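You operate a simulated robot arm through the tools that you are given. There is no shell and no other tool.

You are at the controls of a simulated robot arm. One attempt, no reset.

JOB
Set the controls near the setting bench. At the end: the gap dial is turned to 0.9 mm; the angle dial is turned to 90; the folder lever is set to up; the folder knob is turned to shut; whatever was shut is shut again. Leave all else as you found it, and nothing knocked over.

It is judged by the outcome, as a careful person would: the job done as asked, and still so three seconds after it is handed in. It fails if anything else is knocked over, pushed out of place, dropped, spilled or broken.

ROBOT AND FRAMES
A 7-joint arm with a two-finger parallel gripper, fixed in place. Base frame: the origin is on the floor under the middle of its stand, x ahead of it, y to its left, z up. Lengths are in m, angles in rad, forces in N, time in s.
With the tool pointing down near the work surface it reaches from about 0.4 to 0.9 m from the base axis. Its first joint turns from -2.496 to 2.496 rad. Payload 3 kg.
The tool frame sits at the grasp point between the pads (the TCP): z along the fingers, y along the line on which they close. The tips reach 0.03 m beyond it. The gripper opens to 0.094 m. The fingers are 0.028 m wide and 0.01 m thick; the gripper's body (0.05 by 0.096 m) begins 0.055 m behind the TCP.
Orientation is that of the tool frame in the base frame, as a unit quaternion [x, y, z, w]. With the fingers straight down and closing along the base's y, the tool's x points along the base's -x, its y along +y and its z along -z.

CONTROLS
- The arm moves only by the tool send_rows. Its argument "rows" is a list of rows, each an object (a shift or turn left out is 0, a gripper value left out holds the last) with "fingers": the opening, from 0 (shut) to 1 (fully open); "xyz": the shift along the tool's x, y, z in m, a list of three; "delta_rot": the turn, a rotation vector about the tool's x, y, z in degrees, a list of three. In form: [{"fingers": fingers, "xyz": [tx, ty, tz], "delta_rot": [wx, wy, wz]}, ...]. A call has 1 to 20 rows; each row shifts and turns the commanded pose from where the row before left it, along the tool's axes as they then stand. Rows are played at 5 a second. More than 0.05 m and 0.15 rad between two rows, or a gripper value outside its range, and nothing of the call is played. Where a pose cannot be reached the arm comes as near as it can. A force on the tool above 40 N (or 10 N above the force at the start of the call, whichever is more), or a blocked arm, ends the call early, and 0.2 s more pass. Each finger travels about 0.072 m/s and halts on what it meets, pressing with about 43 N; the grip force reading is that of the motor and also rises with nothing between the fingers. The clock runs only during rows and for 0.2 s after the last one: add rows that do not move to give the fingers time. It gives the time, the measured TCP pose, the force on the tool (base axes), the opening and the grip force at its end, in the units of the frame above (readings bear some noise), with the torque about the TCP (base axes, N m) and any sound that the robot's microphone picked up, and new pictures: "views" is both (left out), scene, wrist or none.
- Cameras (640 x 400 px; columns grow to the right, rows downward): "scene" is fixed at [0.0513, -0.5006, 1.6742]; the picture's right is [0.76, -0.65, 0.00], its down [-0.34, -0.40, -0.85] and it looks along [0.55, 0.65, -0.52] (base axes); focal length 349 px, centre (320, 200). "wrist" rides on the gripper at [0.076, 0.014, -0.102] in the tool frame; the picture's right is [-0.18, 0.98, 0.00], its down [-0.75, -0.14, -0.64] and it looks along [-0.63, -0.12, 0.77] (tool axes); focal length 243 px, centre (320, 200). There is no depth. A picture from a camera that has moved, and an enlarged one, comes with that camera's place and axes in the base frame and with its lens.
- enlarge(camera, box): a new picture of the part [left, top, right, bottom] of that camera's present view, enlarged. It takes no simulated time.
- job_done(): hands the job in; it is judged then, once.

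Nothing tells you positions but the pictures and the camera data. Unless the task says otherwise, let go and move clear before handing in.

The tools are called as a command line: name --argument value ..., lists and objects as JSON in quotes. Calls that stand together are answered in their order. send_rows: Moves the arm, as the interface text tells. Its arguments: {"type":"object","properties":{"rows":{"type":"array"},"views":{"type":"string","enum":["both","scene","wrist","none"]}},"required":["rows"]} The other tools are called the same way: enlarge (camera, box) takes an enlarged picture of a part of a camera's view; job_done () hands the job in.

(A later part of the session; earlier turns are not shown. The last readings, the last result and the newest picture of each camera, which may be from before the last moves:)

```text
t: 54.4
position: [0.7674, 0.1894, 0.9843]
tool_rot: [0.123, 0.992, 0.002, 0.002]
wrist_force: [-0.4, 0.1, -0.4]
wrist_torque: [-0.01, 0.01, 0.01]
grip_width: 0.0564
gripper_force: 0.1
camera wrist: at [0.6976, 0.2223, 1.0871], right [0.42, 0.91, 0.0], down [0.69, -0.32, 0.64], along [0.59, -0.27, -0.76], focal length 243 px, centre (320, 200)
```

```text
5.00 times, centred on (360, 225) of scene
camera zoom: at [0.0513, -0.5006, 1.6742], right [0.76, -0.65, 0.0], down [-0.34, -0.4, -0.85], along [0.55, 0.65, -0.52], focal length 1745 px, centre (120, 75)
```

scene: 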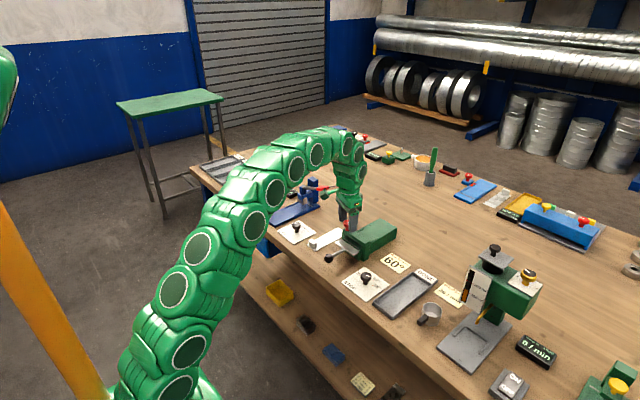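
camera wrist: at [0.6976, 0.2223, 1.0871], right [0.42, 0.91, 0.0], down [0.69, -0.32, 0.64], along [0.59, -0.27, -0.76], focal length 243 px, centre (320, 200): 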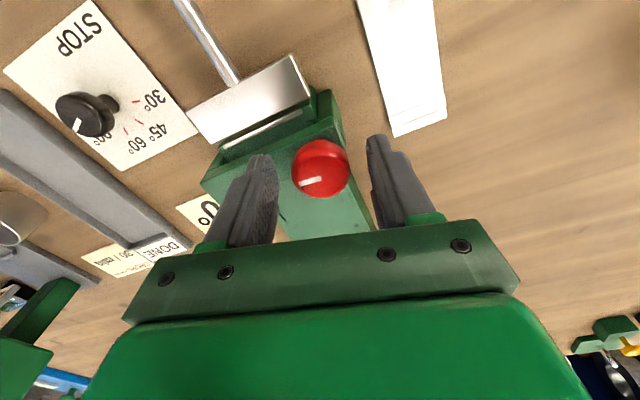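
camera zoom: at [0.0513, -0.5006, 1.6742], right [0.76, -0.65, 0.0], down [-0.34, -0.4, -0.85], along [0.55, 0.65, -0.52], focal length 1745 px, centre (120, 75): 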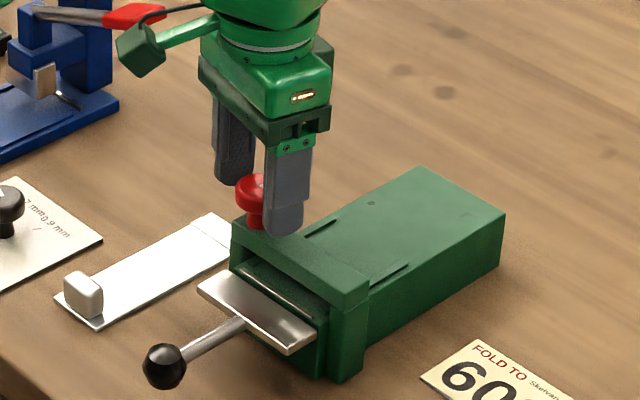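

The mark is now roughly parallel to the clamp bar. I'll rise for a better measurement and check that nothing else moved.

send_rows --rows '[{"xyz": [0, 0, -0.02]}, {"fingers": 1, "xyz": [0, 0, -0.04], "delta_rot": [0, 0, -7.1]}, {"xyz": [0, 0, -0.04], "delta_rot": [0, 0, -7]}, {}]'

enlarge --camera "wrist" --box '[270, 70, 370, 145]'

enlarge --camera "scene" --box '[310, 200, 400, 270]'

```text
t: 55.4
position: [0.7683, 0.1912, 1.0814]
tool_rot: [-0.001, 1.0, 0.0, 0.002]
wrist_force: [-0.2, -0.2, -0.1]
wrist_torque: [0.02, -0.01, -0.01]
grip_width: 0.0942
gripper_force: 0.0
camera wrist: at [0.6924, 0.2055, 1.1859], right [0.18, 0.98, 0.0], down [0.75, -0.14, 0.64], along [0.63, -0.12, -0.76], focal length 243 px, centre (320, 200)
```

scene: 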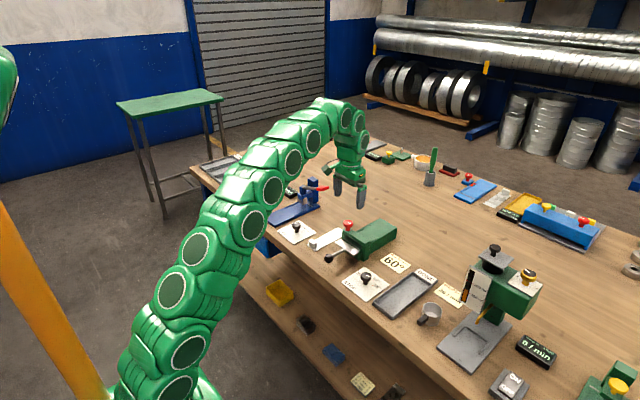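
wrist: 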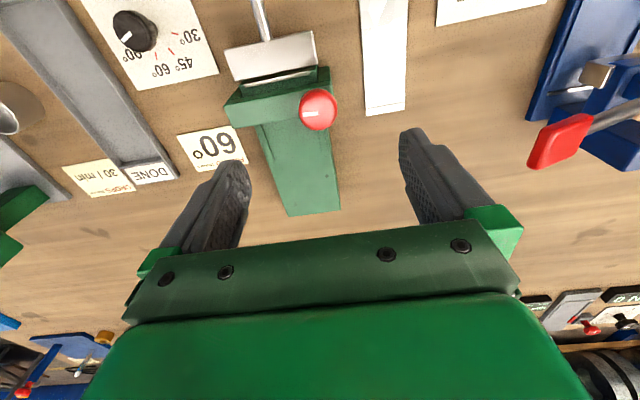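

```text
5.33 times, centred on (320, 108) of wrist
camera zoom: at [0.6924, 0.2055, 1.1859], right [0.18, 0.98, 0.0], down [0.75, -0.14, 0.64], along [0.63, -0.12, -0.76], focal length 1294 px, centre (320, 693)
```

zoom: 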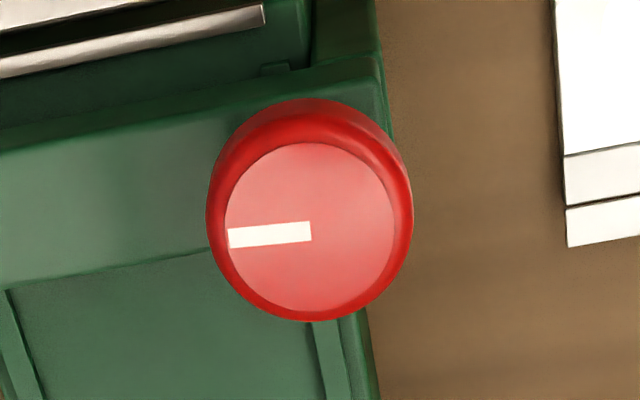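

```text
5.71 times, centred on (355, 235) of scene
camera zoom: at [0.0513, -0.5006, 1.6742], right [0.76, -0.65, 0.0], down [-0.34, -0.4, -0.85], along [0.55, 0.65, -0.52], focal length 1994 px, centre (120, 0)
```

zoom: 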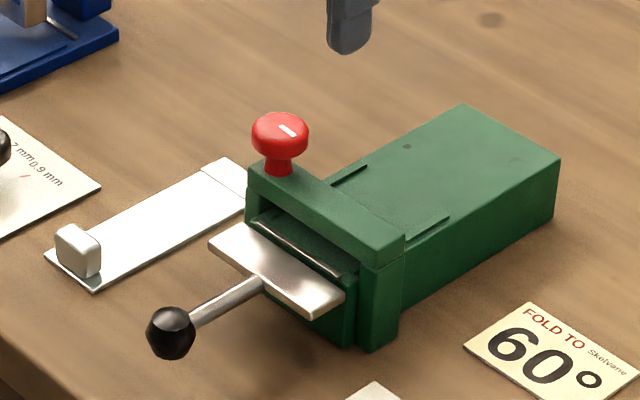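

enlarge --camera "wrist" --box '[220, 40, 420, 190]'

enlarge --camera "scene" --box '[320, 205, 410, 270]'

enlarge --camera "scene" --box '[335, 225, 375, 255]'

```text
2.67 times, centred on (320, 115) of wrist
camera zoom: at [0.6924, 0.2055, 1.1859], right [0.18, 0.98, 0.0], down [0.75, -0.14, 0.64], along [0.63, -0.12, -0.76], focal length 647 px, centre (320, 427)
```

zoom: 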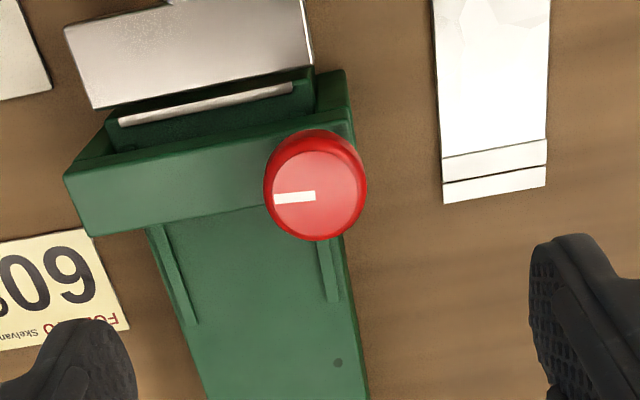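

```text
6.15 times, centred on (365, 238) of scene
camera zoom: at [0.0513, -0.5006, 1.6742], right [0.76, -0.65, 0.0], down [-0.34, -0.4, -0.85], along [0.55, 0.65, -0.52], focal length 2148 px, centre (43, -31)
```

zoom: 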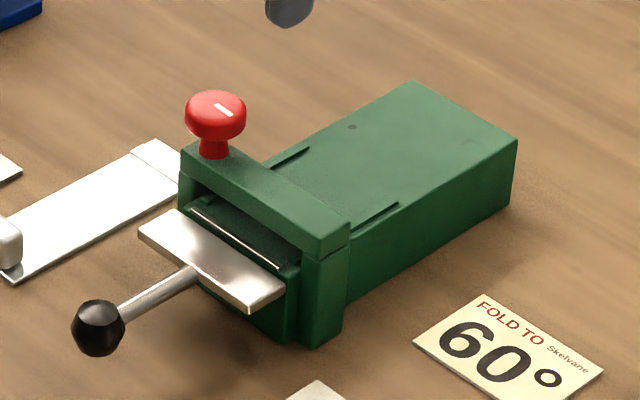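

```text
13.33 times, centred on (355, 240) of scene
camera zoom: at [0.0513, -0.5006, 1.6742], right [0.76, -0.65, 0.0], down [-0.34, -0.4, -0.85], along [0.55, 0.65, -0.52], focal length 4654 px, centre (-147, -333)
```

zoom: 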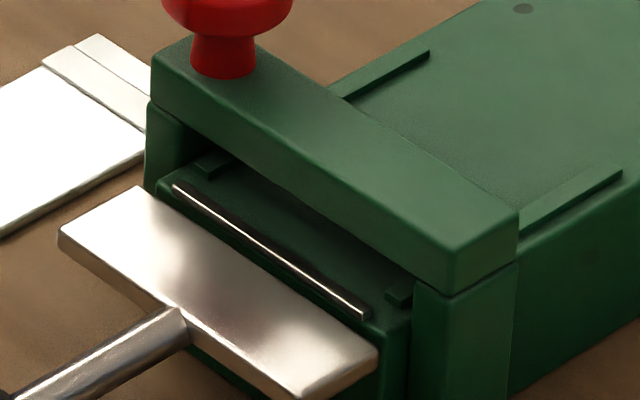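

The knob sits at its clockwise end stop and nothing else on the folder changed. Next is the lever, so I'll move above its black ball and measure it.

send_rows --rows '[{"xyz": [0.04, -0.013, 0]}, {"xyz": [0.04, -0.013, 0]}, {"xyz": [0.04, -0.013, 0]}, {"xyz": [0.004, -0.001, 0.03]}, {}]'

enlarge --camera "wrist" --box '[240, 60, 400, 180]'

enlarge --camera "scene" --box '[300, 205, 400, 280]'

```text
t: 56.6
position: [0.6425, 0.1528, 1.0532]
tool_rot: [0.0, 1.0, 0.001, 0.002]
wrist_force: [0.4, 0.2, 0.0]
wrist_torque: [-0.01, 0.0, 0.02]
grip_width: 0.0939
gripper_force: 0.1
camera wrist: at [0.5675, 0.1662, 1.1564], right [0.18, 0.98, 0.0], down [0.75, -0.14, 0.64], along [0.63, -0.12, -0.76], focal length 243 px, centre (320, 200)
```

scene: 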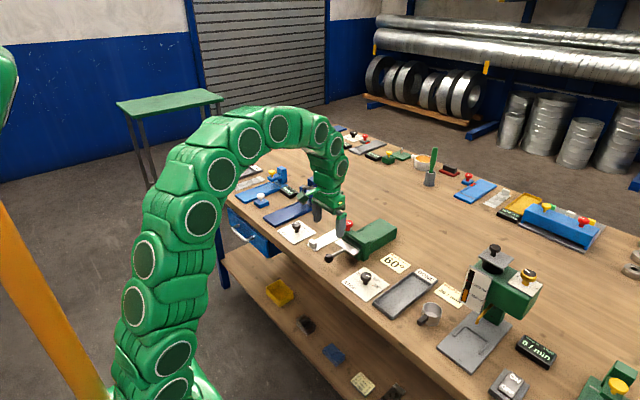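
wrist: 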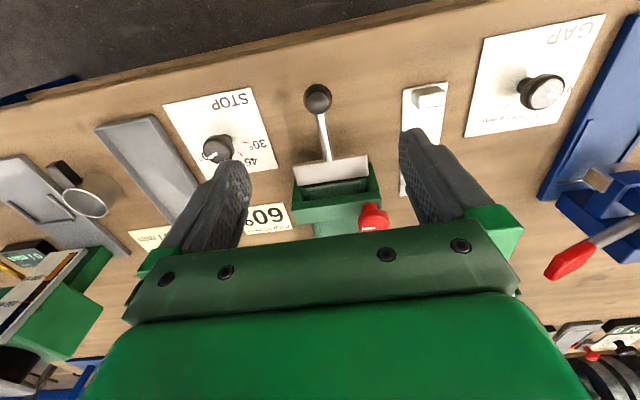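

```text
3.33 times, centred on (320, 120) of wrist
camera zoom: at [0.5675, 0.1662, 1.1564], right [0.18, 0.98, 0.0], down [0.75, -0.14, 0.64], along [0.63, -0.12, -0.76], focal length 809 px, centre (320, 467)
```

zoom: 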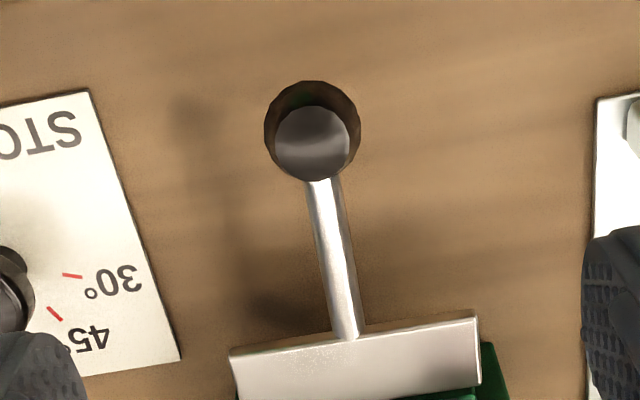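

```text
5.33 times, centred on (350, 242) of scene
camera zoom: at [0.0513, -0.5006, 1.6742], right [0.76, -0.65, 0.0], down [-0.34, -0.4, -0.85], along [0.55, 0.65, -0.52], focal length 1862 px, centre (160, -27)
```

zoom: 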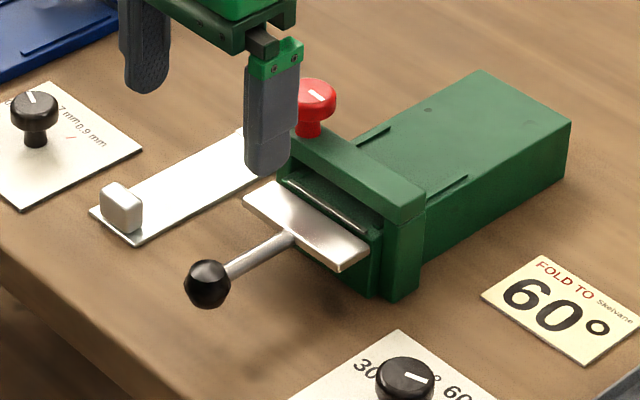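

The ball centre is at (0.642, 0.1497, 0.914). I'll align over it, narrow the fingers and descend to straddle it.

send_rows --rows '[{"fingers": 0.65, "xyz": [0.0015, -0.0025, 0.03]}, {"xyz": [0, 0, 0.035]}, {"xyz": [0, 0, 0.035]}, {"xyz": [0, 0, 0.025]}, {"xyz": [0, 0, 0.012]}, {}]'

enlarge --camera "wrist" --box '[220, 100, 420, 250]'

enlarge --camera "scene" --box '[290, 205, 390, 280]'

```text
t: 58.0
position: [0.6414, 0.1472, 0.9156]
tool_rot: [0.0, 1.0, 0.001, 0.003]
wrist_force: [0.1, -0.2, 0.2]
wrist_torque: [0.0, -0.05, 0.0]
grip_width: 0.0611
gripper_force: 0.0
camera wrist: at [0.5672, 0.1621, 1.019], right [0.18, 0.98, 0.0], down [0.75, -0.14, 0.65], along [0.63, -0.12, -0.76], focal length 243 px, centre (320, 200)
```

scene: 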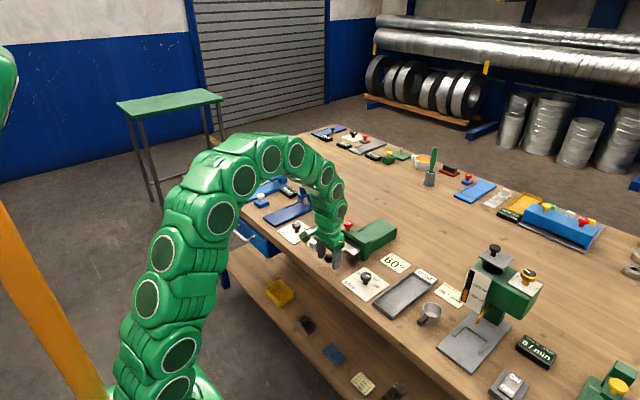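
wrist: 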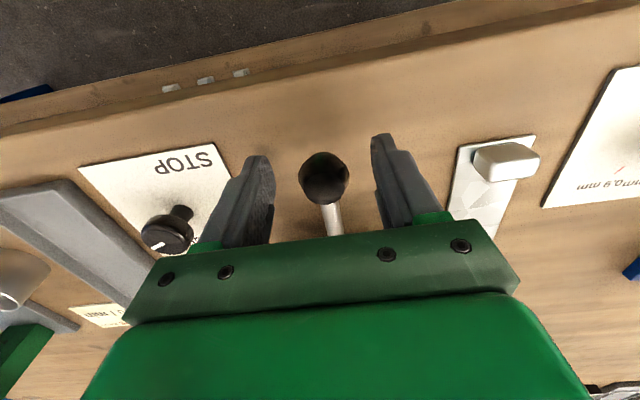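

```text
2.67 times, centred on (320, 175) of wrist
camera zoom: at [0.5672, 0.1621, 1.019], right [0.18, 0.98, 0.0], down [0.75, -0.14, 0.65], along [0.63, -0.12, -0.76], focal length 647 px, centre (320, 267)
```

zoom: 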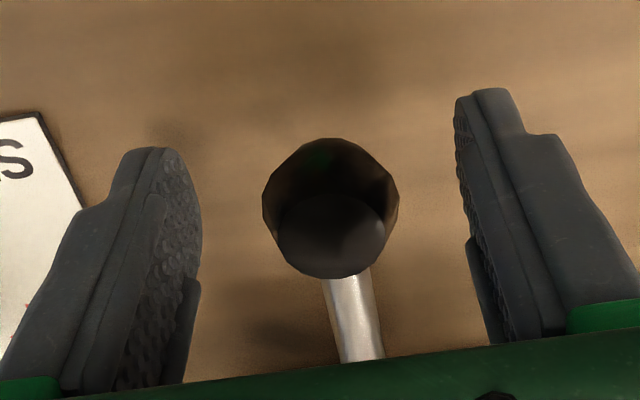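

```text
5.33 times, centred on (340, 242) of scene
camera zoom: at [0.0513, -0.5006, 1.6742], right [0.76, -0.65, 0.0], down [-0.34, -0.4, -0.85], along [0.55, 0.65, -0.52], focal length 1862 px, centre (213, -27)
```

zoom: 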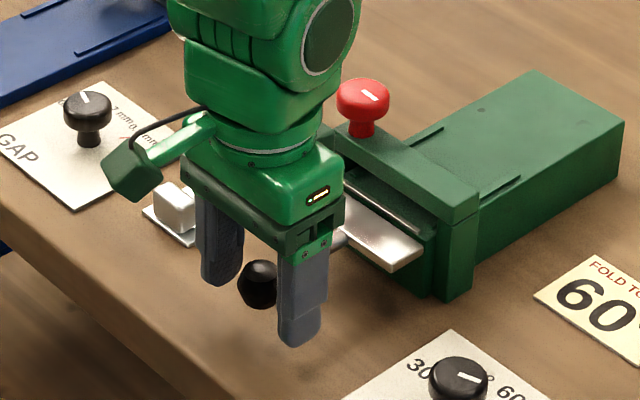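

send_rows --rows '[{"xyz": [0.001, 0.0022, 0.003]}, {"fingers": 0.4}, {"fingers": 0.25}, {"fingers": 0.15}, {"fingers": 0.15}, {}]' --views "wrist"

enlarge --camera "wrist" --box '[220, 100, 420, 250]'

```text
t: 59.4
position: [0.6417, 0.1512, 0.9149]
tool_rot: [0.0, 1.0, 0.001, 0.002]
wrist_force: [-1.1, -3.7, 0.8]
wrist_torque: [-0.01, 0.04, -0.05]
grip_width: 0.0291
gripper_force: 44.9
camera wrist: at [0.5665, 0.164, 1.0166], right [0.18, 0.98, 0.0], down [0.75, -0.14, 0.64], along [0.63, -0.12, -0.76], focal length 243 px, centre (320, 200)
```

wrist: 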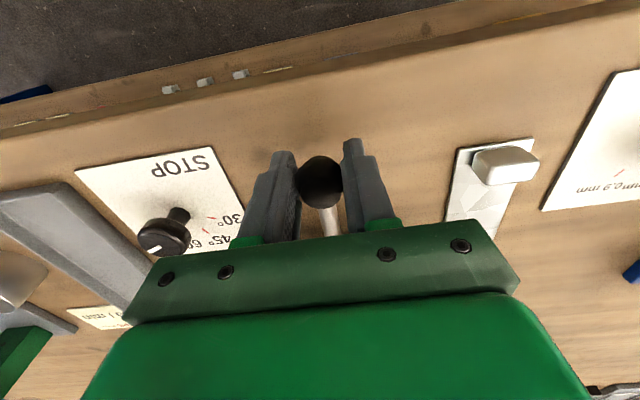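

```text
2.67 times, centred on (320, 175) of wrist
camera zoom: at [0.5665, 0.164, 1.0166], right [0.18, 0.98, 0.0], down [0.75, -0.14, 0.64], along [0.63, -0.12, -0.76], focal length 647 px, centre (320, 267)
```

zoom: 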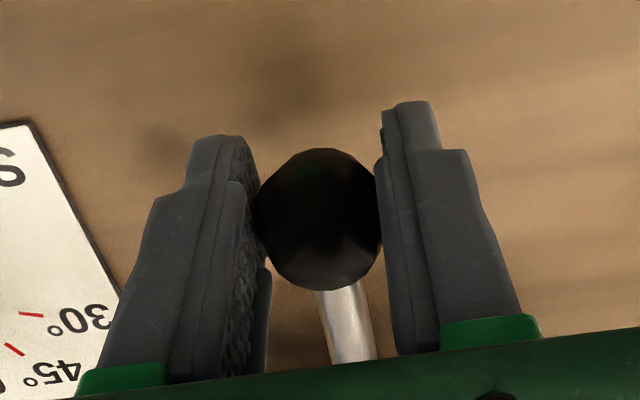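

The ball is gripped, 29 mm wide. I'll start lifting it along the lever's arc, pivot near x≈0.745, z≈0.91, checking forces.

send_rows --rows '[{"xyz": [-0.00025, 0, -0.00725]}, {"xyz": [-0.00076, 0, -0.00722]}, {"xyz": [-0.00126, 0, -0.00715]}, {}]'

enlarge --camera "scene" --box '[290, 205, 390, 280]'

```text
t: 60.4
position: [0.6436, 0.1502, 0.9357]
tool_rot: [0.001, 1.0, 0.001, 0.002]
wrist_force: [-4.8, 14.0, -7.7]
wrist_torque: [0.16, 0.88, 0.02]
grip_width: 0.0294
gripper_force: 44.9
camera wrist: at [0.5685, 0.1639, 1.0384], right [0.18, 0.98, 0.0], down [0.75, -0.14, 0.64], along [0.63, -0.12, -0.76], focal length 243 px, centre (320, 200)
```

scene: 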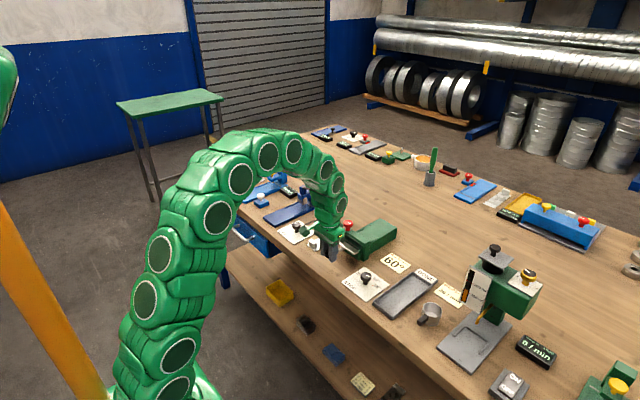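
wrist: 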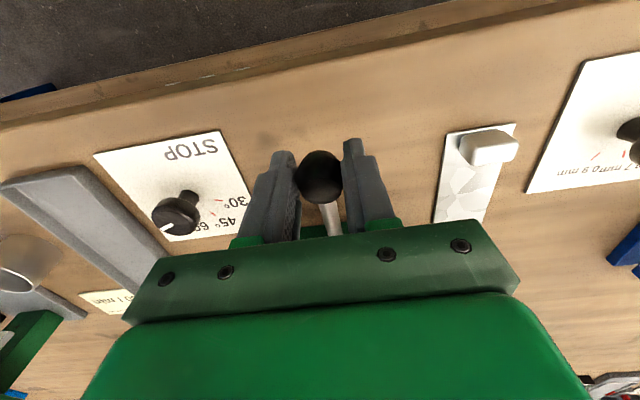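

```text
5.33 times, centred on (340, 242) of scene
camera zoom: at [0.0513, -0.5006, 1.6742], right [0.76, -0.65, 0.0], down [-0.34, -0.4, -0.85], along [0.55, 0.65, -0.52], focal length 1862 px, centre (213, -27)
```

zoom: 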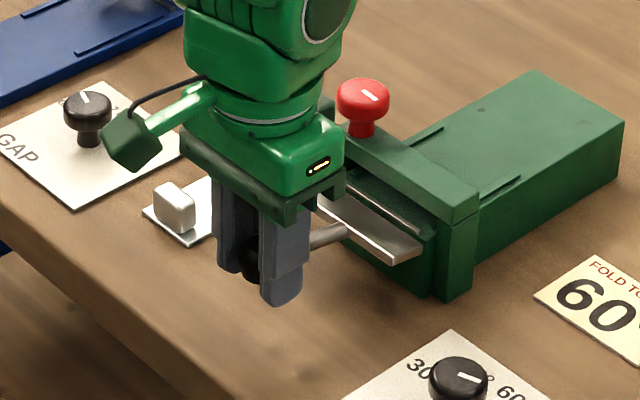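

The lever follows smoothly. I'm continuing along the arc.

send_rows --rows '[{"xyz": [-0.00176, 0, -0.00705]}, {"xyz": [-0.00224, 0, -0.0069]}, {"xyz": [-0.00272, 0, -0.00673]}, {"xyz": [-0.00318, 0, -0.00653]}, {}]'

enlarge --camera "scene" --box '[290, 205, 390, 280]'

```text
t: 61.6
position: [0.6528, 0.1494, 0.9631]
tool_rot: [0.0, 1.0, 0.001, 0.002]
wrist_force: [-11.9, 1.8, -6.4]
wrist_torque: [0.09, 1.16, -0.02]
grip_width: 0.029
gripper_force: 44.7
camera wrist: at [0.5778, 0.1639, 1.0658], right [0.18, 0.98, 0.0], down [0.75, -0.14, 0.65], along [0.64, -0.12, -0.76], focal length 243 px, centre (320, 200)
```

scene: 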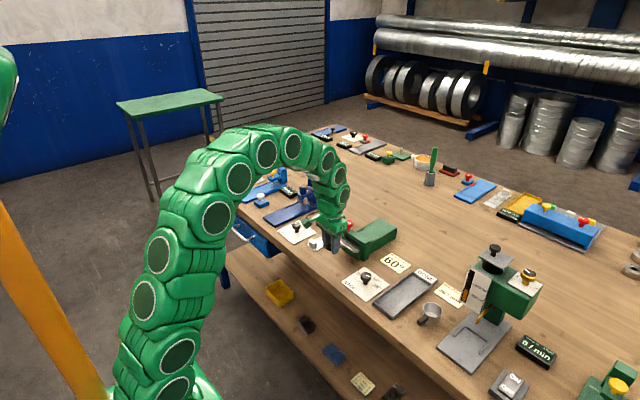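
wrist: 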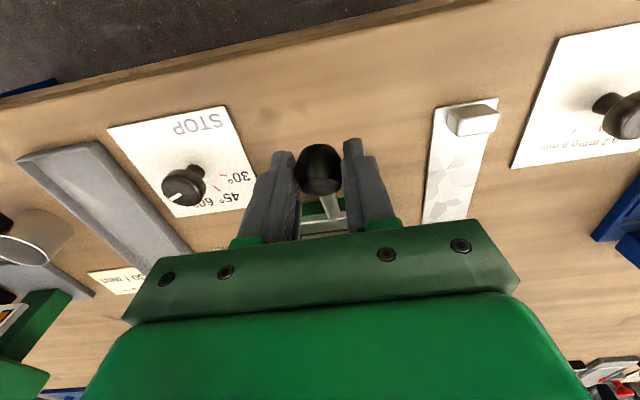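

```text
5.33 times, centred on (340, 242) of scene
camera zoom: at [0.0513, -0.5006, 1.6742], right [0.76, -0.65, 0.0], down [-0.34, -0.4, -0.85], along [0.55, 0.65, -0.52], focal length 1862 px, centre (213, -27)
```

zoom: 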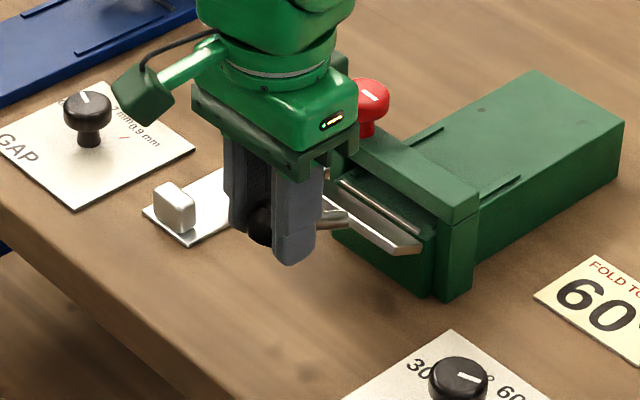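

send_rows --rows '[{"xyz": [-0.00364, 0, -0.00692]}, {"xyz": [-0.0041, 0, -0.00664]}, {"xyz": [-0.00457, 0, -0.00635]}, {"xyz": [-0.005, 0, -0.00601]}, {}]'

enlarge --camera "scene" --box '[290, 195, 390, 270]'

```text
t: 62.8
position: [0.6694, 0.1496, 0.9894]
tool_rot: [-0.001, 1.0, 0.001, 0.003]
wrist_force: [-14.4, -4.6, -2.2]
wrist_torque: [-0.05, 1.07, -0.01]
grip_width: 0.029
gripper_force: 44.9
camera wrist: at [0.5949, 0.1639, 1.0919], right [0.18, 0.98, 0.0], down [0.75, -0.14, 0.65], along [0.64, -0.12, -0.76], focal length 243 px, centre (320, 200)
```

scene: 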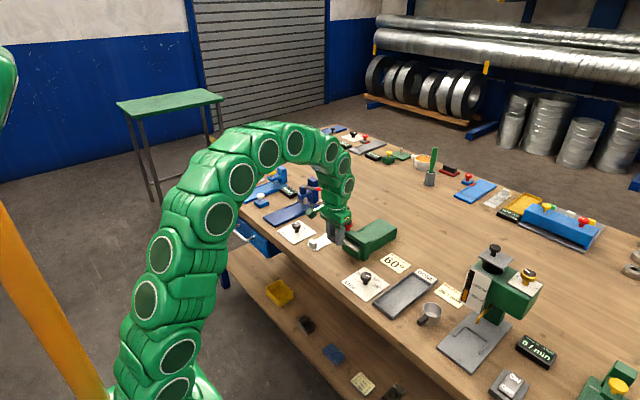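
wrist: 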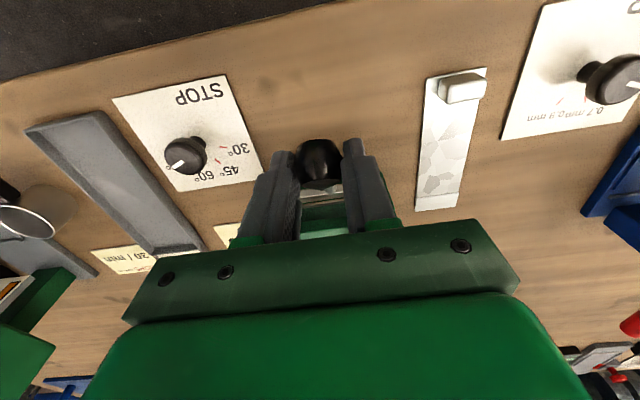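

```text
5.33 times, centred on (340, 232) of scene
camera zoom: at [0.0513, -0.5006, 1.6742], right [0.76, -0.65, 0.0], down [-0.34, -0.4, -0.85], along [0.55, 0.65, -0.52], focal length 1862 px, centre (213, 27)
```

zoom: 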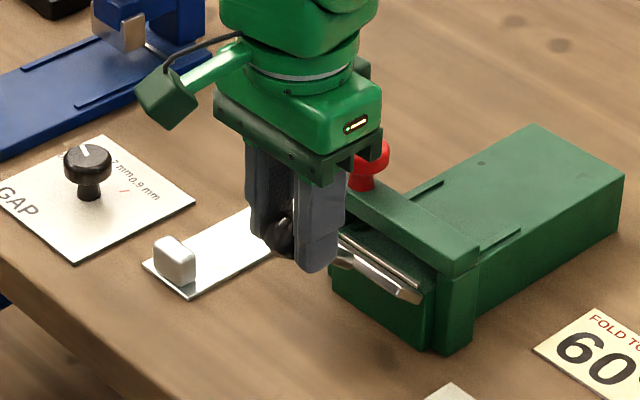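

send_rows --rows '[{"xyz": [-0.0054, 0, -0.00566]}, {"xyz": [-0.00578, 0, -0.00526]}, {"xyz": [-0.00614, 0, -0.00484]}, {"xyz": [-0.00645, 0, -0.00441]}, {}]'

enlarge --camera "scene" --box '[290, 195, 390, 270]'

```text
t: 64.0
position: [0.6949, 0.1504, 1.0096]
tool_rot: [0.0, 1.0, 0.0, 0.001]
wrist_force: [-10.8, 2.6, -7.0]
wrist_torque: [0.05, 1.42, -0.03]
grip_width: 0.0292
gripper_force: 44.9
camera wrist: at [0.6184, 0.1639, 1.1125], right [0.18, 0.98, 0.0], down [0.75, -0.14, 0.64], along [0.63, -0.12, -0.76], focal length 243 px, centre (320, 200)
```

scene: 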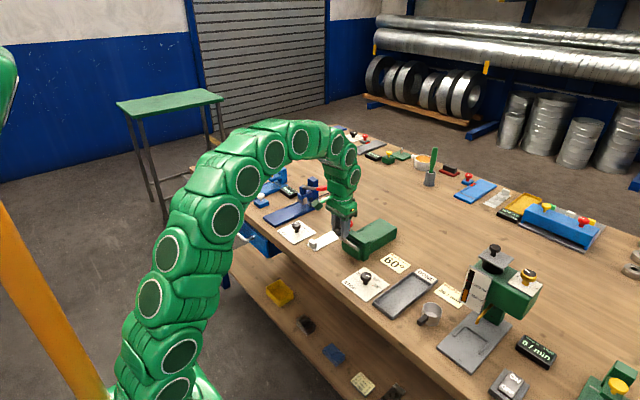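
wrist: 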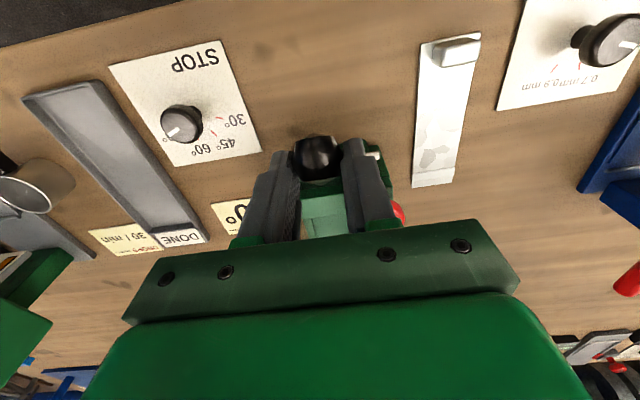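

```text
5.33 times, centred on (340, 232) of scene
camera zoom: at [0.0513, -0.5006, 1.6742], right [0.76, -0.65, 0.0], down [-0.34, -0.4, -0.85], along [0.55, 0.65, -0.52], focal length 1862 px, centre (213, 27)
```

zoom: 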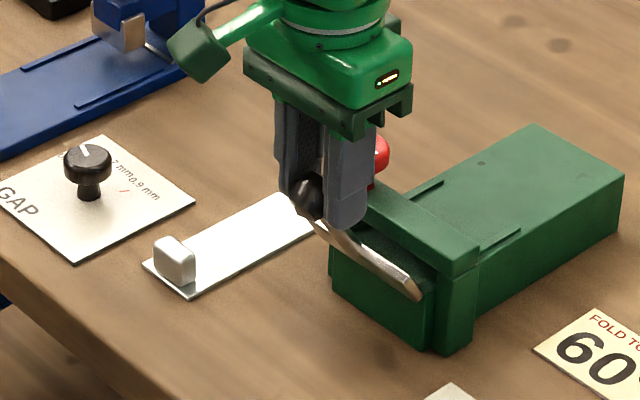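

send_rows --rows '[{"xyz": [-0.00681, 0, -0.00398]}, {"xyz": [-0.00707, 0, -0.00349]}, {"xyz": [-0.0073, 0, -0.00299]}, {"xyz": [-0.00748, 0, -0.00247]}, {}]'

enlarge --camera "scene" --box '[290, 185, 390, 260]'

```text
t: 65.2
position: [0.7231, 0.1494, 1.0229]
tool_rot: [0.0, 1.0, 0.001, 0.003]
wrist_force: [-17.8, -9.6, 12.1]
wrist_torque: [-0.2, 1.61, 0.07]
grip_width: 0.0293
gripper_force: 44.6
camera wrist: at [0.6472, 0.164, 1.1254], right [0.18, 0.98, 0.0], down [0.75, -0.14, 0.65], along [0.63, -0.12, -0.76], focal length 243 px, centre (320, 200)
```

scene: 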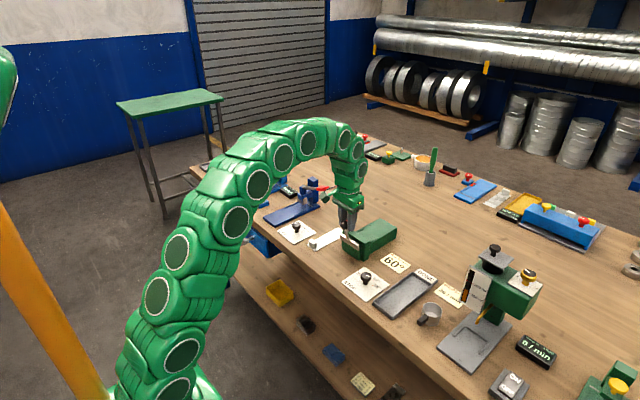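
wrist: 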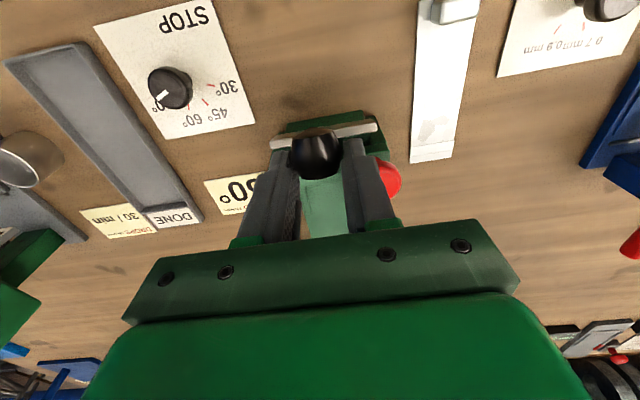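

```text
5.33 times, centred on (340, 222) of scene
camera zoom: at [0.0513, -0.5006, 1.6742], right [0.76, -0.65, 0.0], down [-0.34, -0.4, -0.85], along [0.55, 0.65, -0.52], focal length 1862 px, centre (213, 80)
```

zoom: 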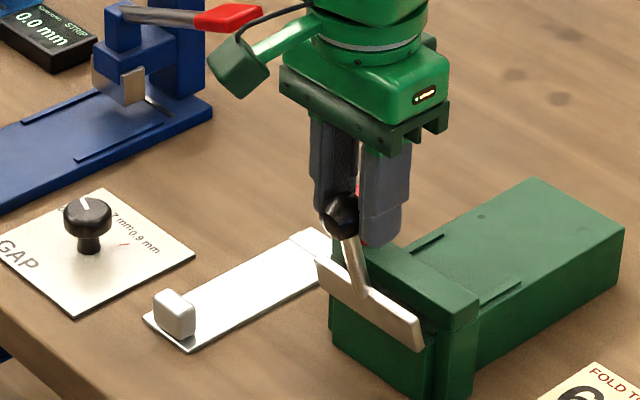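

send_rows --rows '[{"xyz": [-0.00765, 0, -0.00194]}, {"xyz": [-0.00775, 0, -0.00141]}, {}]'

enlarge --camera "scene" --box '[290, 185, 390, 260]'

```text
t: 66.0
position: [0.7382, 0.1505, 1.0258]
tool_rot: [0.0, 1.0, 0.002, 0.002]
wrist_force: [-8.1, -8.0, 7.5]
wrist_torque: [-0.11, 0.88, 0.12]
grip_width: 0.029
gripper_force: 45.0
camera wrist: at [0.6629, 0.1639, 1.1281], right [0.18, 0.98, 0.0], down [0.75, -0.14, 0.65], along [0.64, -0.12, -0.76], focal length 243 px, centre (320, 200)
```

scene: 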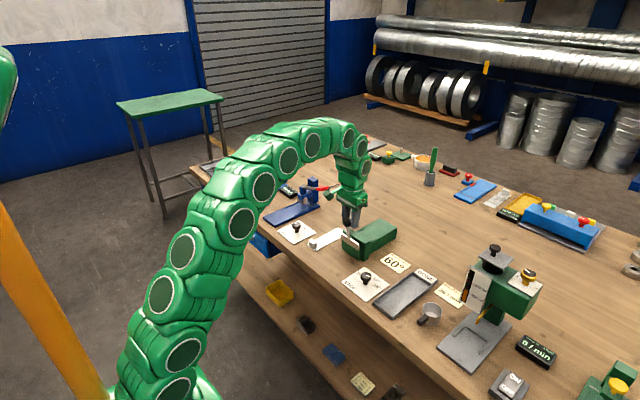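
wrist: 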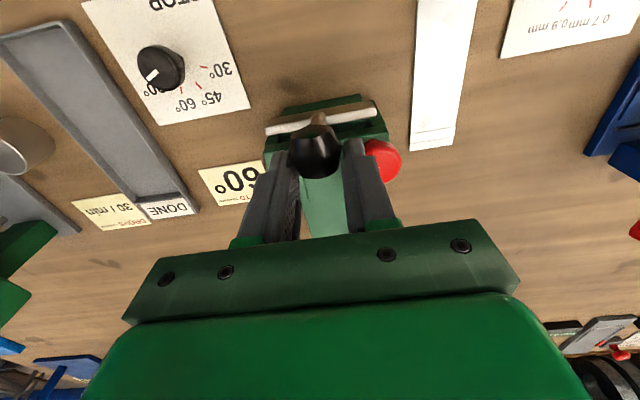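

```text
5.33 times, centred on (340, 222) of scene
camera zoom: at [0.0513, -0.5006, 1.6742], right [0.76, -0.65, 0.0], down [-0.34, -0.4, -0.85], along [0.55, 0.65, -0.52], focal length 1862 px, centre (213, 80)
```

zoom: 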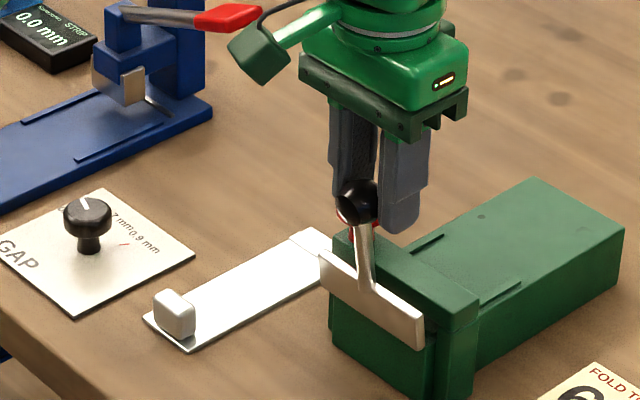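

send_rows --rows '[{"xyz": [-0.0055, 0, -0.0007]}, {"xyz": [-0.0055, 0, -0.0004]}, {"xyz": [-0.005, 0, -0.0001]}, {}]'

enlarge --camera "scene" --box '[290, 185, 390, 260]'

```text
t: 67.0
position: [0.7537, 0.1497, 1.0265]
tool_rot: [0.0, 1.0, 0.0, 0.003]
wrist_force: [-5.0, -10.7, 0.0]
wrist_torque: [-0.24, 0.45, 0.13]
grip_width: 0.0251
gripper_force: 45.4
camera wrist: at [0.6788, 0.164, 1.1299], right [0.18, 0.98, 0.0], down [0.75, -0.14, 0.65], along [0.63, -0.12, -0.76], focal length 243 px, centre (320, 200)
```

scene: 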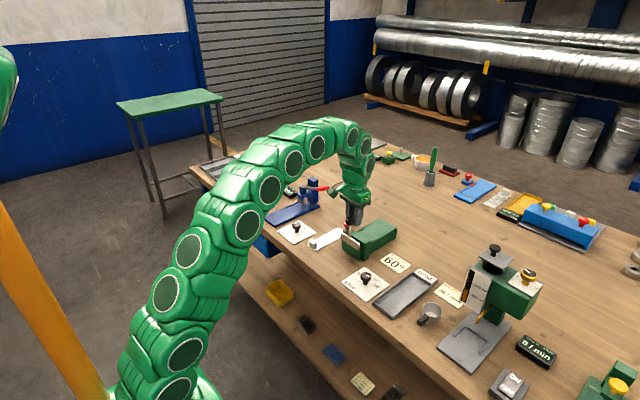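
wrist: 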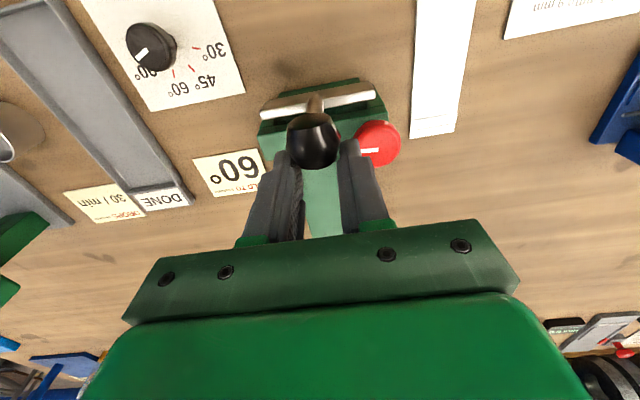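

```text
5.33 times, centred on (340, 222) of scene
camera zoom: at [0.0513, -0.5006, 1.6742], right [0.76, -0.65, 0.0], down [-0.34, -0.4, -0.85], along [0.55, 0.65, -0.52], focal length 1862 px, centre (213, 80)
```

zoom: 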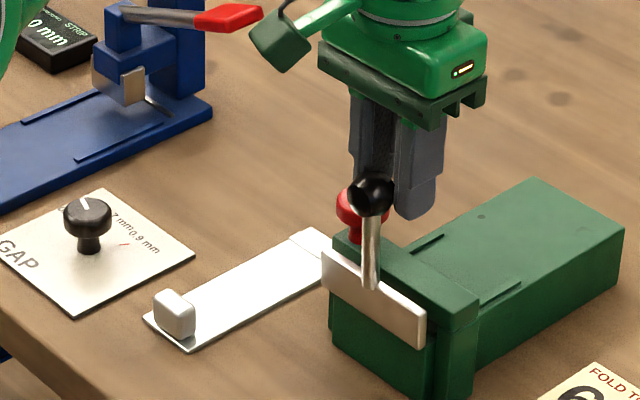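

The fingers slid past the ball because the lever reached its upper stop, nearly vertical. I'll open slightly and see whether the lever stays up.

send_rows --rows '[{"fingers": 0.4}, {"fingers": 0.5}, {}, {}]'

enlarge --camera "scene" --box '[290, 185, 390, 260]'

enlarge --camera "wrist" --box '[220, 50, 440, 220]'

```text
t: 68.0
position: [0.754, 0.1507, 1.0257]
tool_rot: [0.0, 1.0, 0.001, 0.002]
wrist_force: [0.3, 0.4, -1.3]
wrist_torque: [0.01, -0.02, 0.02]
grip_width: 0.0467
gripper_force: 0.1
camera wrist: at [0.6787, 0.1644, 1.1295], right [0.18, 0.98, 0.0], down [0.75, -0.14, 0.65], along [0.63, -0.12, -0.76], focal length 243 px, centre (320, 200)
```

scene: 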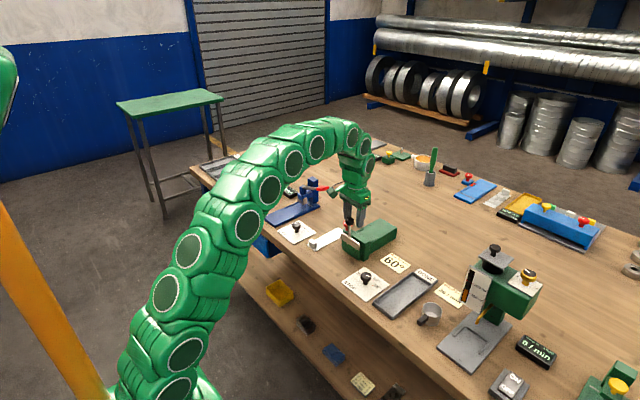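
wrist: 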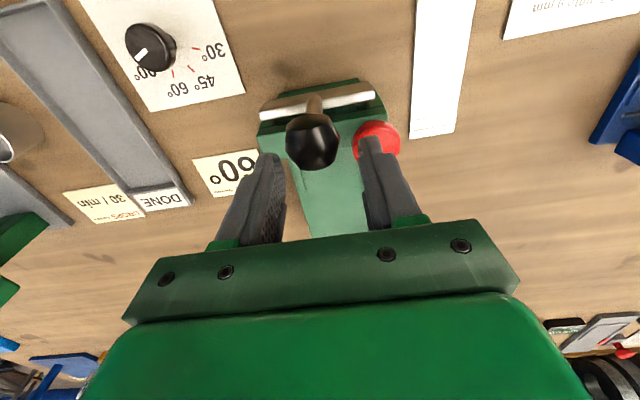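

```text
5.33 times, centred on (340, 222) of scene
camera zoom: at [0.0513, -0.5006, 1.6742], right [0.76, -0.65, 0.0], down [-0.34, -0.4, -0.85], along [0.55, 0.65, -0.52], focal length 1862 px, centre (213, 80)
```

zoom: 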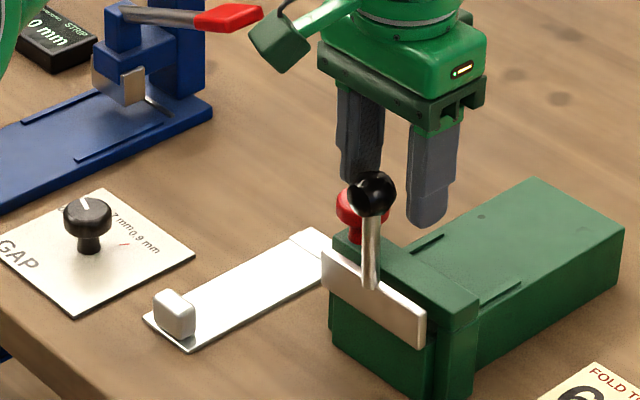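

```text
2.35 times, centred on (330, 135) of wrist
camera zoom: at [0.6787, 0.1644, 1.1295], right [0.18, 0.98, 0.0], down [0.75, -0.14, 0.65], along [0.63, -0.12, -0.76], focal length 571 px, centre (296, 353)
```

zoom: 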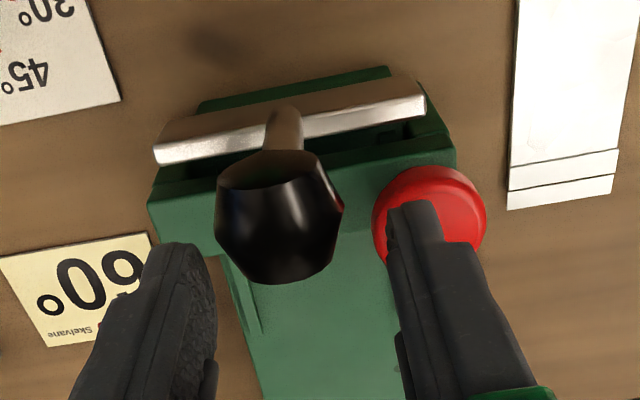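

The lever stays up at about 80° against its stop. I'll lift clear straight up, then move over to the GAP dial.

send_rows --rows '[{"xyz": [0, 0, -0.03]}, {"xyz": [0, 0, -0.04]}, {"xyz": [0, 0, -0.03]}, {"fingers": 1, "xyz": [0.011, 0.039, 0]}, {"xyz": [0.011, 0.039, 0]}, {"xyz": [0.011, 0.039, 0]}, {"xyz": [0.011, 0.039, 0]}, {"xyz": [0.011, 0.039, 0]}, {"xyz": [0.011, 0.039, 0.03]}, {"xyz": [0, 0, 0.04]}, {}]'

enlarge --camera "wrist" --box '[240, 60, 400, 160]'

enlarge --camera "scene" --box '[290, 195, 400, 275]'

```text
refused: row 9 steps farther than a row can; nothing moved
```

```text
4.00 times, centred on (320, 110) of wrist
camera zoom: at [0.6787, 0.1644, 1.1295], right [0.18, 0.98, 0.0], down [0.75, -0.14, 0.65], along [0.63, -0.12, -0.76], focal length 970 px, centre (320, 560)
```

zoom: 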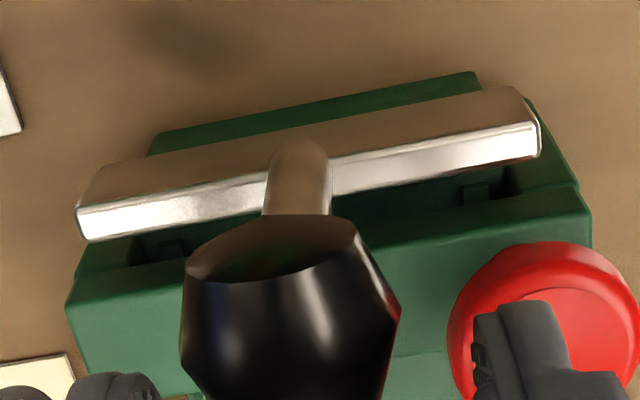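

```text
5.00 times, centred on (345, 235) of scene
camera zoom: at [0.0513, -0.5006, 1.6742], right [0.76, -0.65, 0.0], down [-0.34, -0.4, -0.85], along [0.55, 0.65, -0.52], focal length 1745 px, centre (195, 25)
```

zoom: 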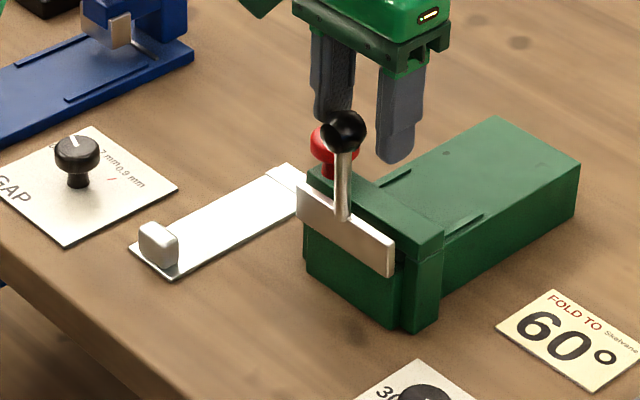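

That call was refused for a too-large step and nothing moved. I'm resending with smaller steps.

send_rows --rows '[{"xyz": [0, 0, -0.03]}, {"xyz": [0, 0, -0.04]}, {"xyz": [0, 0, -0.03]}, {"fingers": 1, "xyz": [0.011, 0.039, 0]}, {"xyz": [0.011, 0.039, 0]}, {"xyz": [0.011, 0.039, 0]}, {"xyz": [0.011, 0.039, 0]}, {"xyz": [0.011, 0.039, 0]}, {"xyz": [0.011, 0.039, 0]}, {"xyz": [0, 0, 0.035]}, {"xyz": [0, 0, 0.035]}, {}]'

enlarge --camera "wrist" --box '[240, 60, 400, 160]'

enlarge --camera "scene" --box '[290, 195, 400, 275]'

```text
t: 70.6
position: [0.6872, 0.3837, 1.0568]
tool_rot: [-0.001, 1.0, 0.001, 0.003]
wrist_force: [0.6, 0.6, -0.9]
wrist_torque: [0.01, -0.01, -0.02]
grip_width: 0.0942
gripper_force: 0.1
camera wrist: at [0.6117, 0.3985, 1.1595], right [0.18, 0.98, 0.0], down [0.75, -0.14, 0.65], along [0.64, -0.12, -0.76], focal length 243 px, centre (320, 200)
```

scene: 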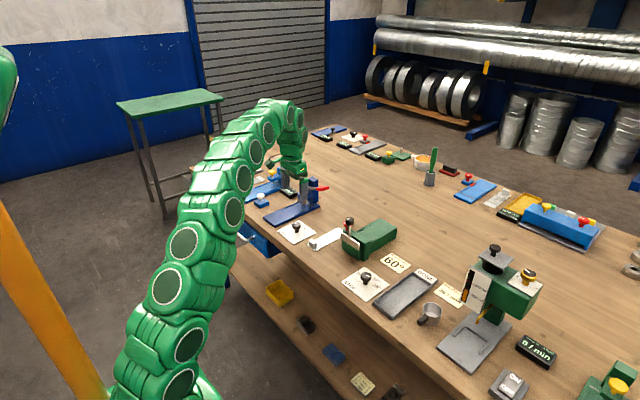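
wrist: 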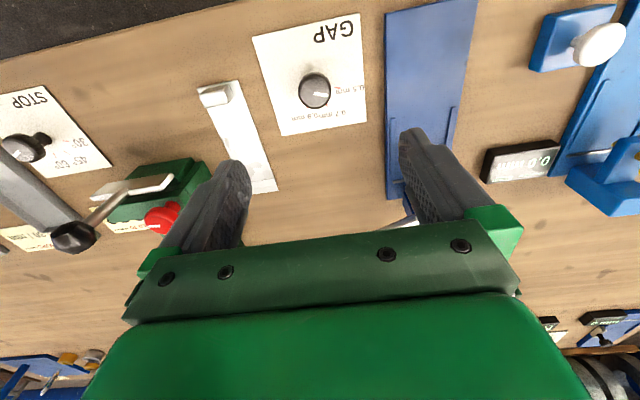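

```text
4.00 times, centred on (320, 110) of wrist
camera zoom: at [0.6117, 0.3985, 1.1595], right [0.18, 0.98, 0.0], down [0.75, -0.14, 0.65], along [0.64, -0.12, -0.76], focal length 970 px, centre (320, 560)
```

zoom: 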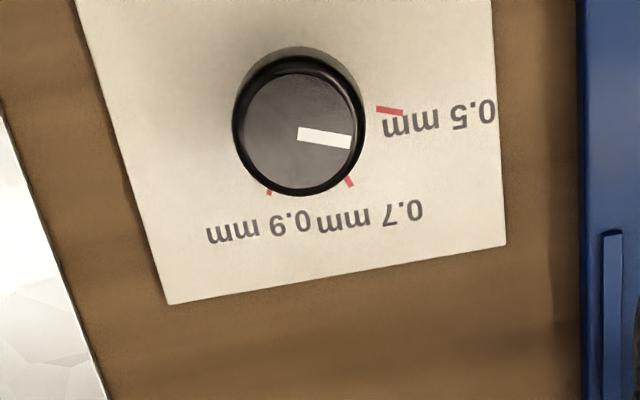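

```text
5.00 times, centred on (345, 235) of scene
camera zoom: at [0.0513, -0.5006, 1.6742], right [0.76, -0.65, 0.0], down [-0.34, -0.4, -0.85], along [0.55, 0.65, -0.52], focal length 1745 px, centre (195, 25)
```

zoom: 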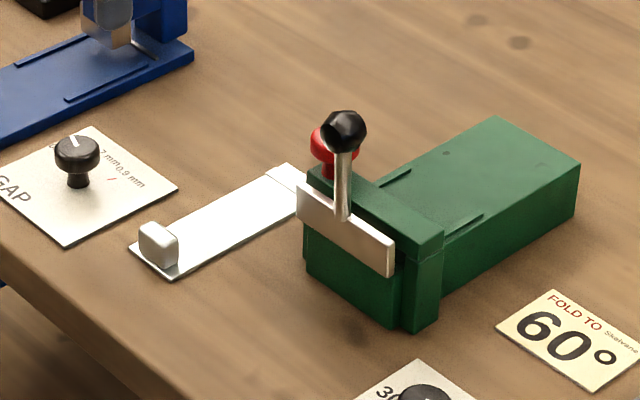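

The GAP dial is at about (0.6867, 0.379), its pointer at 0.5 (about 70°). The 0.9 tick is roughly 95–100° clockwise. I'll align over it, remove a small tilt and pre-turn the gripper.

send_rows --rows '[{"xyz": [0.0016, -0.0053, 0], "delta_rot": [0, 0.3, 0]}, {"fingers": 0.7, "delta_rot": [0, 0, -8.4]}, {"delta_rot": [0, 0, -8.4]}, {"delta_rot": [0, 0, -8.4]}, {"delta_rot": [0, 0, -8.4]}, {"delta_rot": [0, 0, -8.4]}, {"delta_rot": [0, 0, -8.4]}, {"xyz": [0, 0, 0.03]}, {}]'

enlarge --camera "wrist" --box '[240, 60, 400, 160]'

```text
t: 72.6
position: [0.6853, 0.3795, 1.0272]
tool_rot: [-0.427, 0.904, 0.001, 0.0]
wrist_force: [0.3, 0.5, -0.3]
wrist_torque: [0.04, -0.01, 0.04]
grip_width: 0.0659
gripper_force: 0.1
camera wrist: at [0.6272, 0.3292, 1.1307], right [-0.64, 0.77, 0.0], down [0.59, 0.49, 0.64], along [0.49, 0.41, -0.77], focal length 243 px, centre (320, 200)
```

scene: 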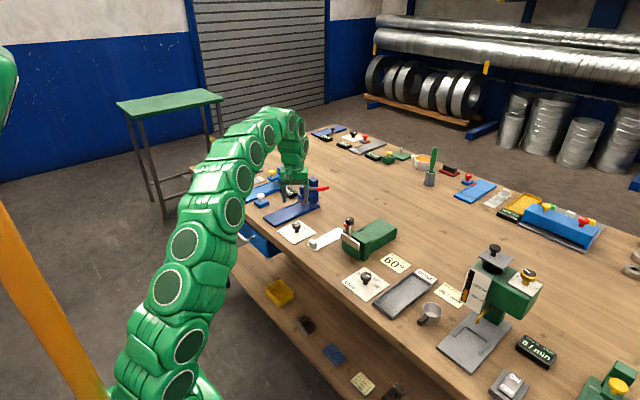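
wrist: 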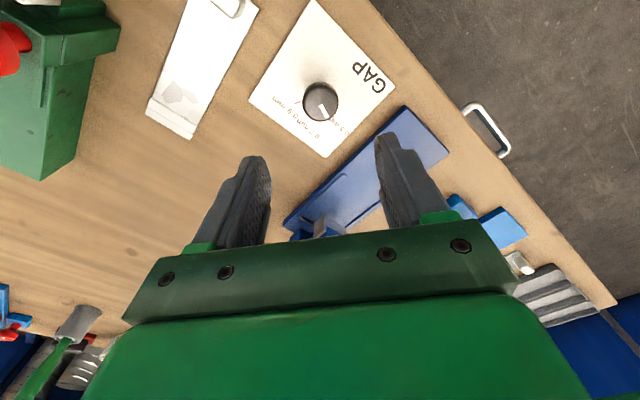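

```text
4.00 times, centred on (320, 110) of wrist
camera zoom: at [0.6272, 0.3292, 1.1307], right [-0.64, 0.77, 0.0], down [0.59, 0.49, 0.64], along [0.49, 0.41, -0.77], focal length 970 px, centre (320, 560)
```

zoom: 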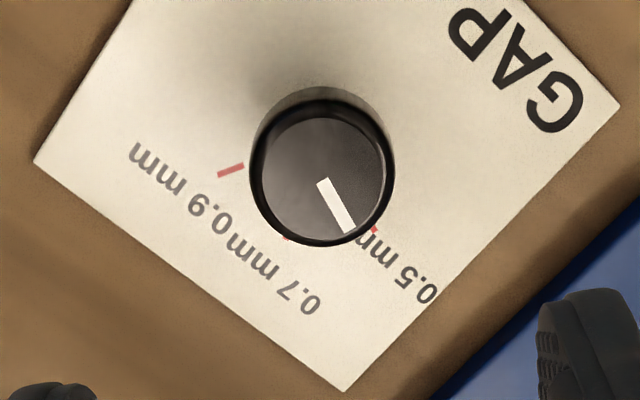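

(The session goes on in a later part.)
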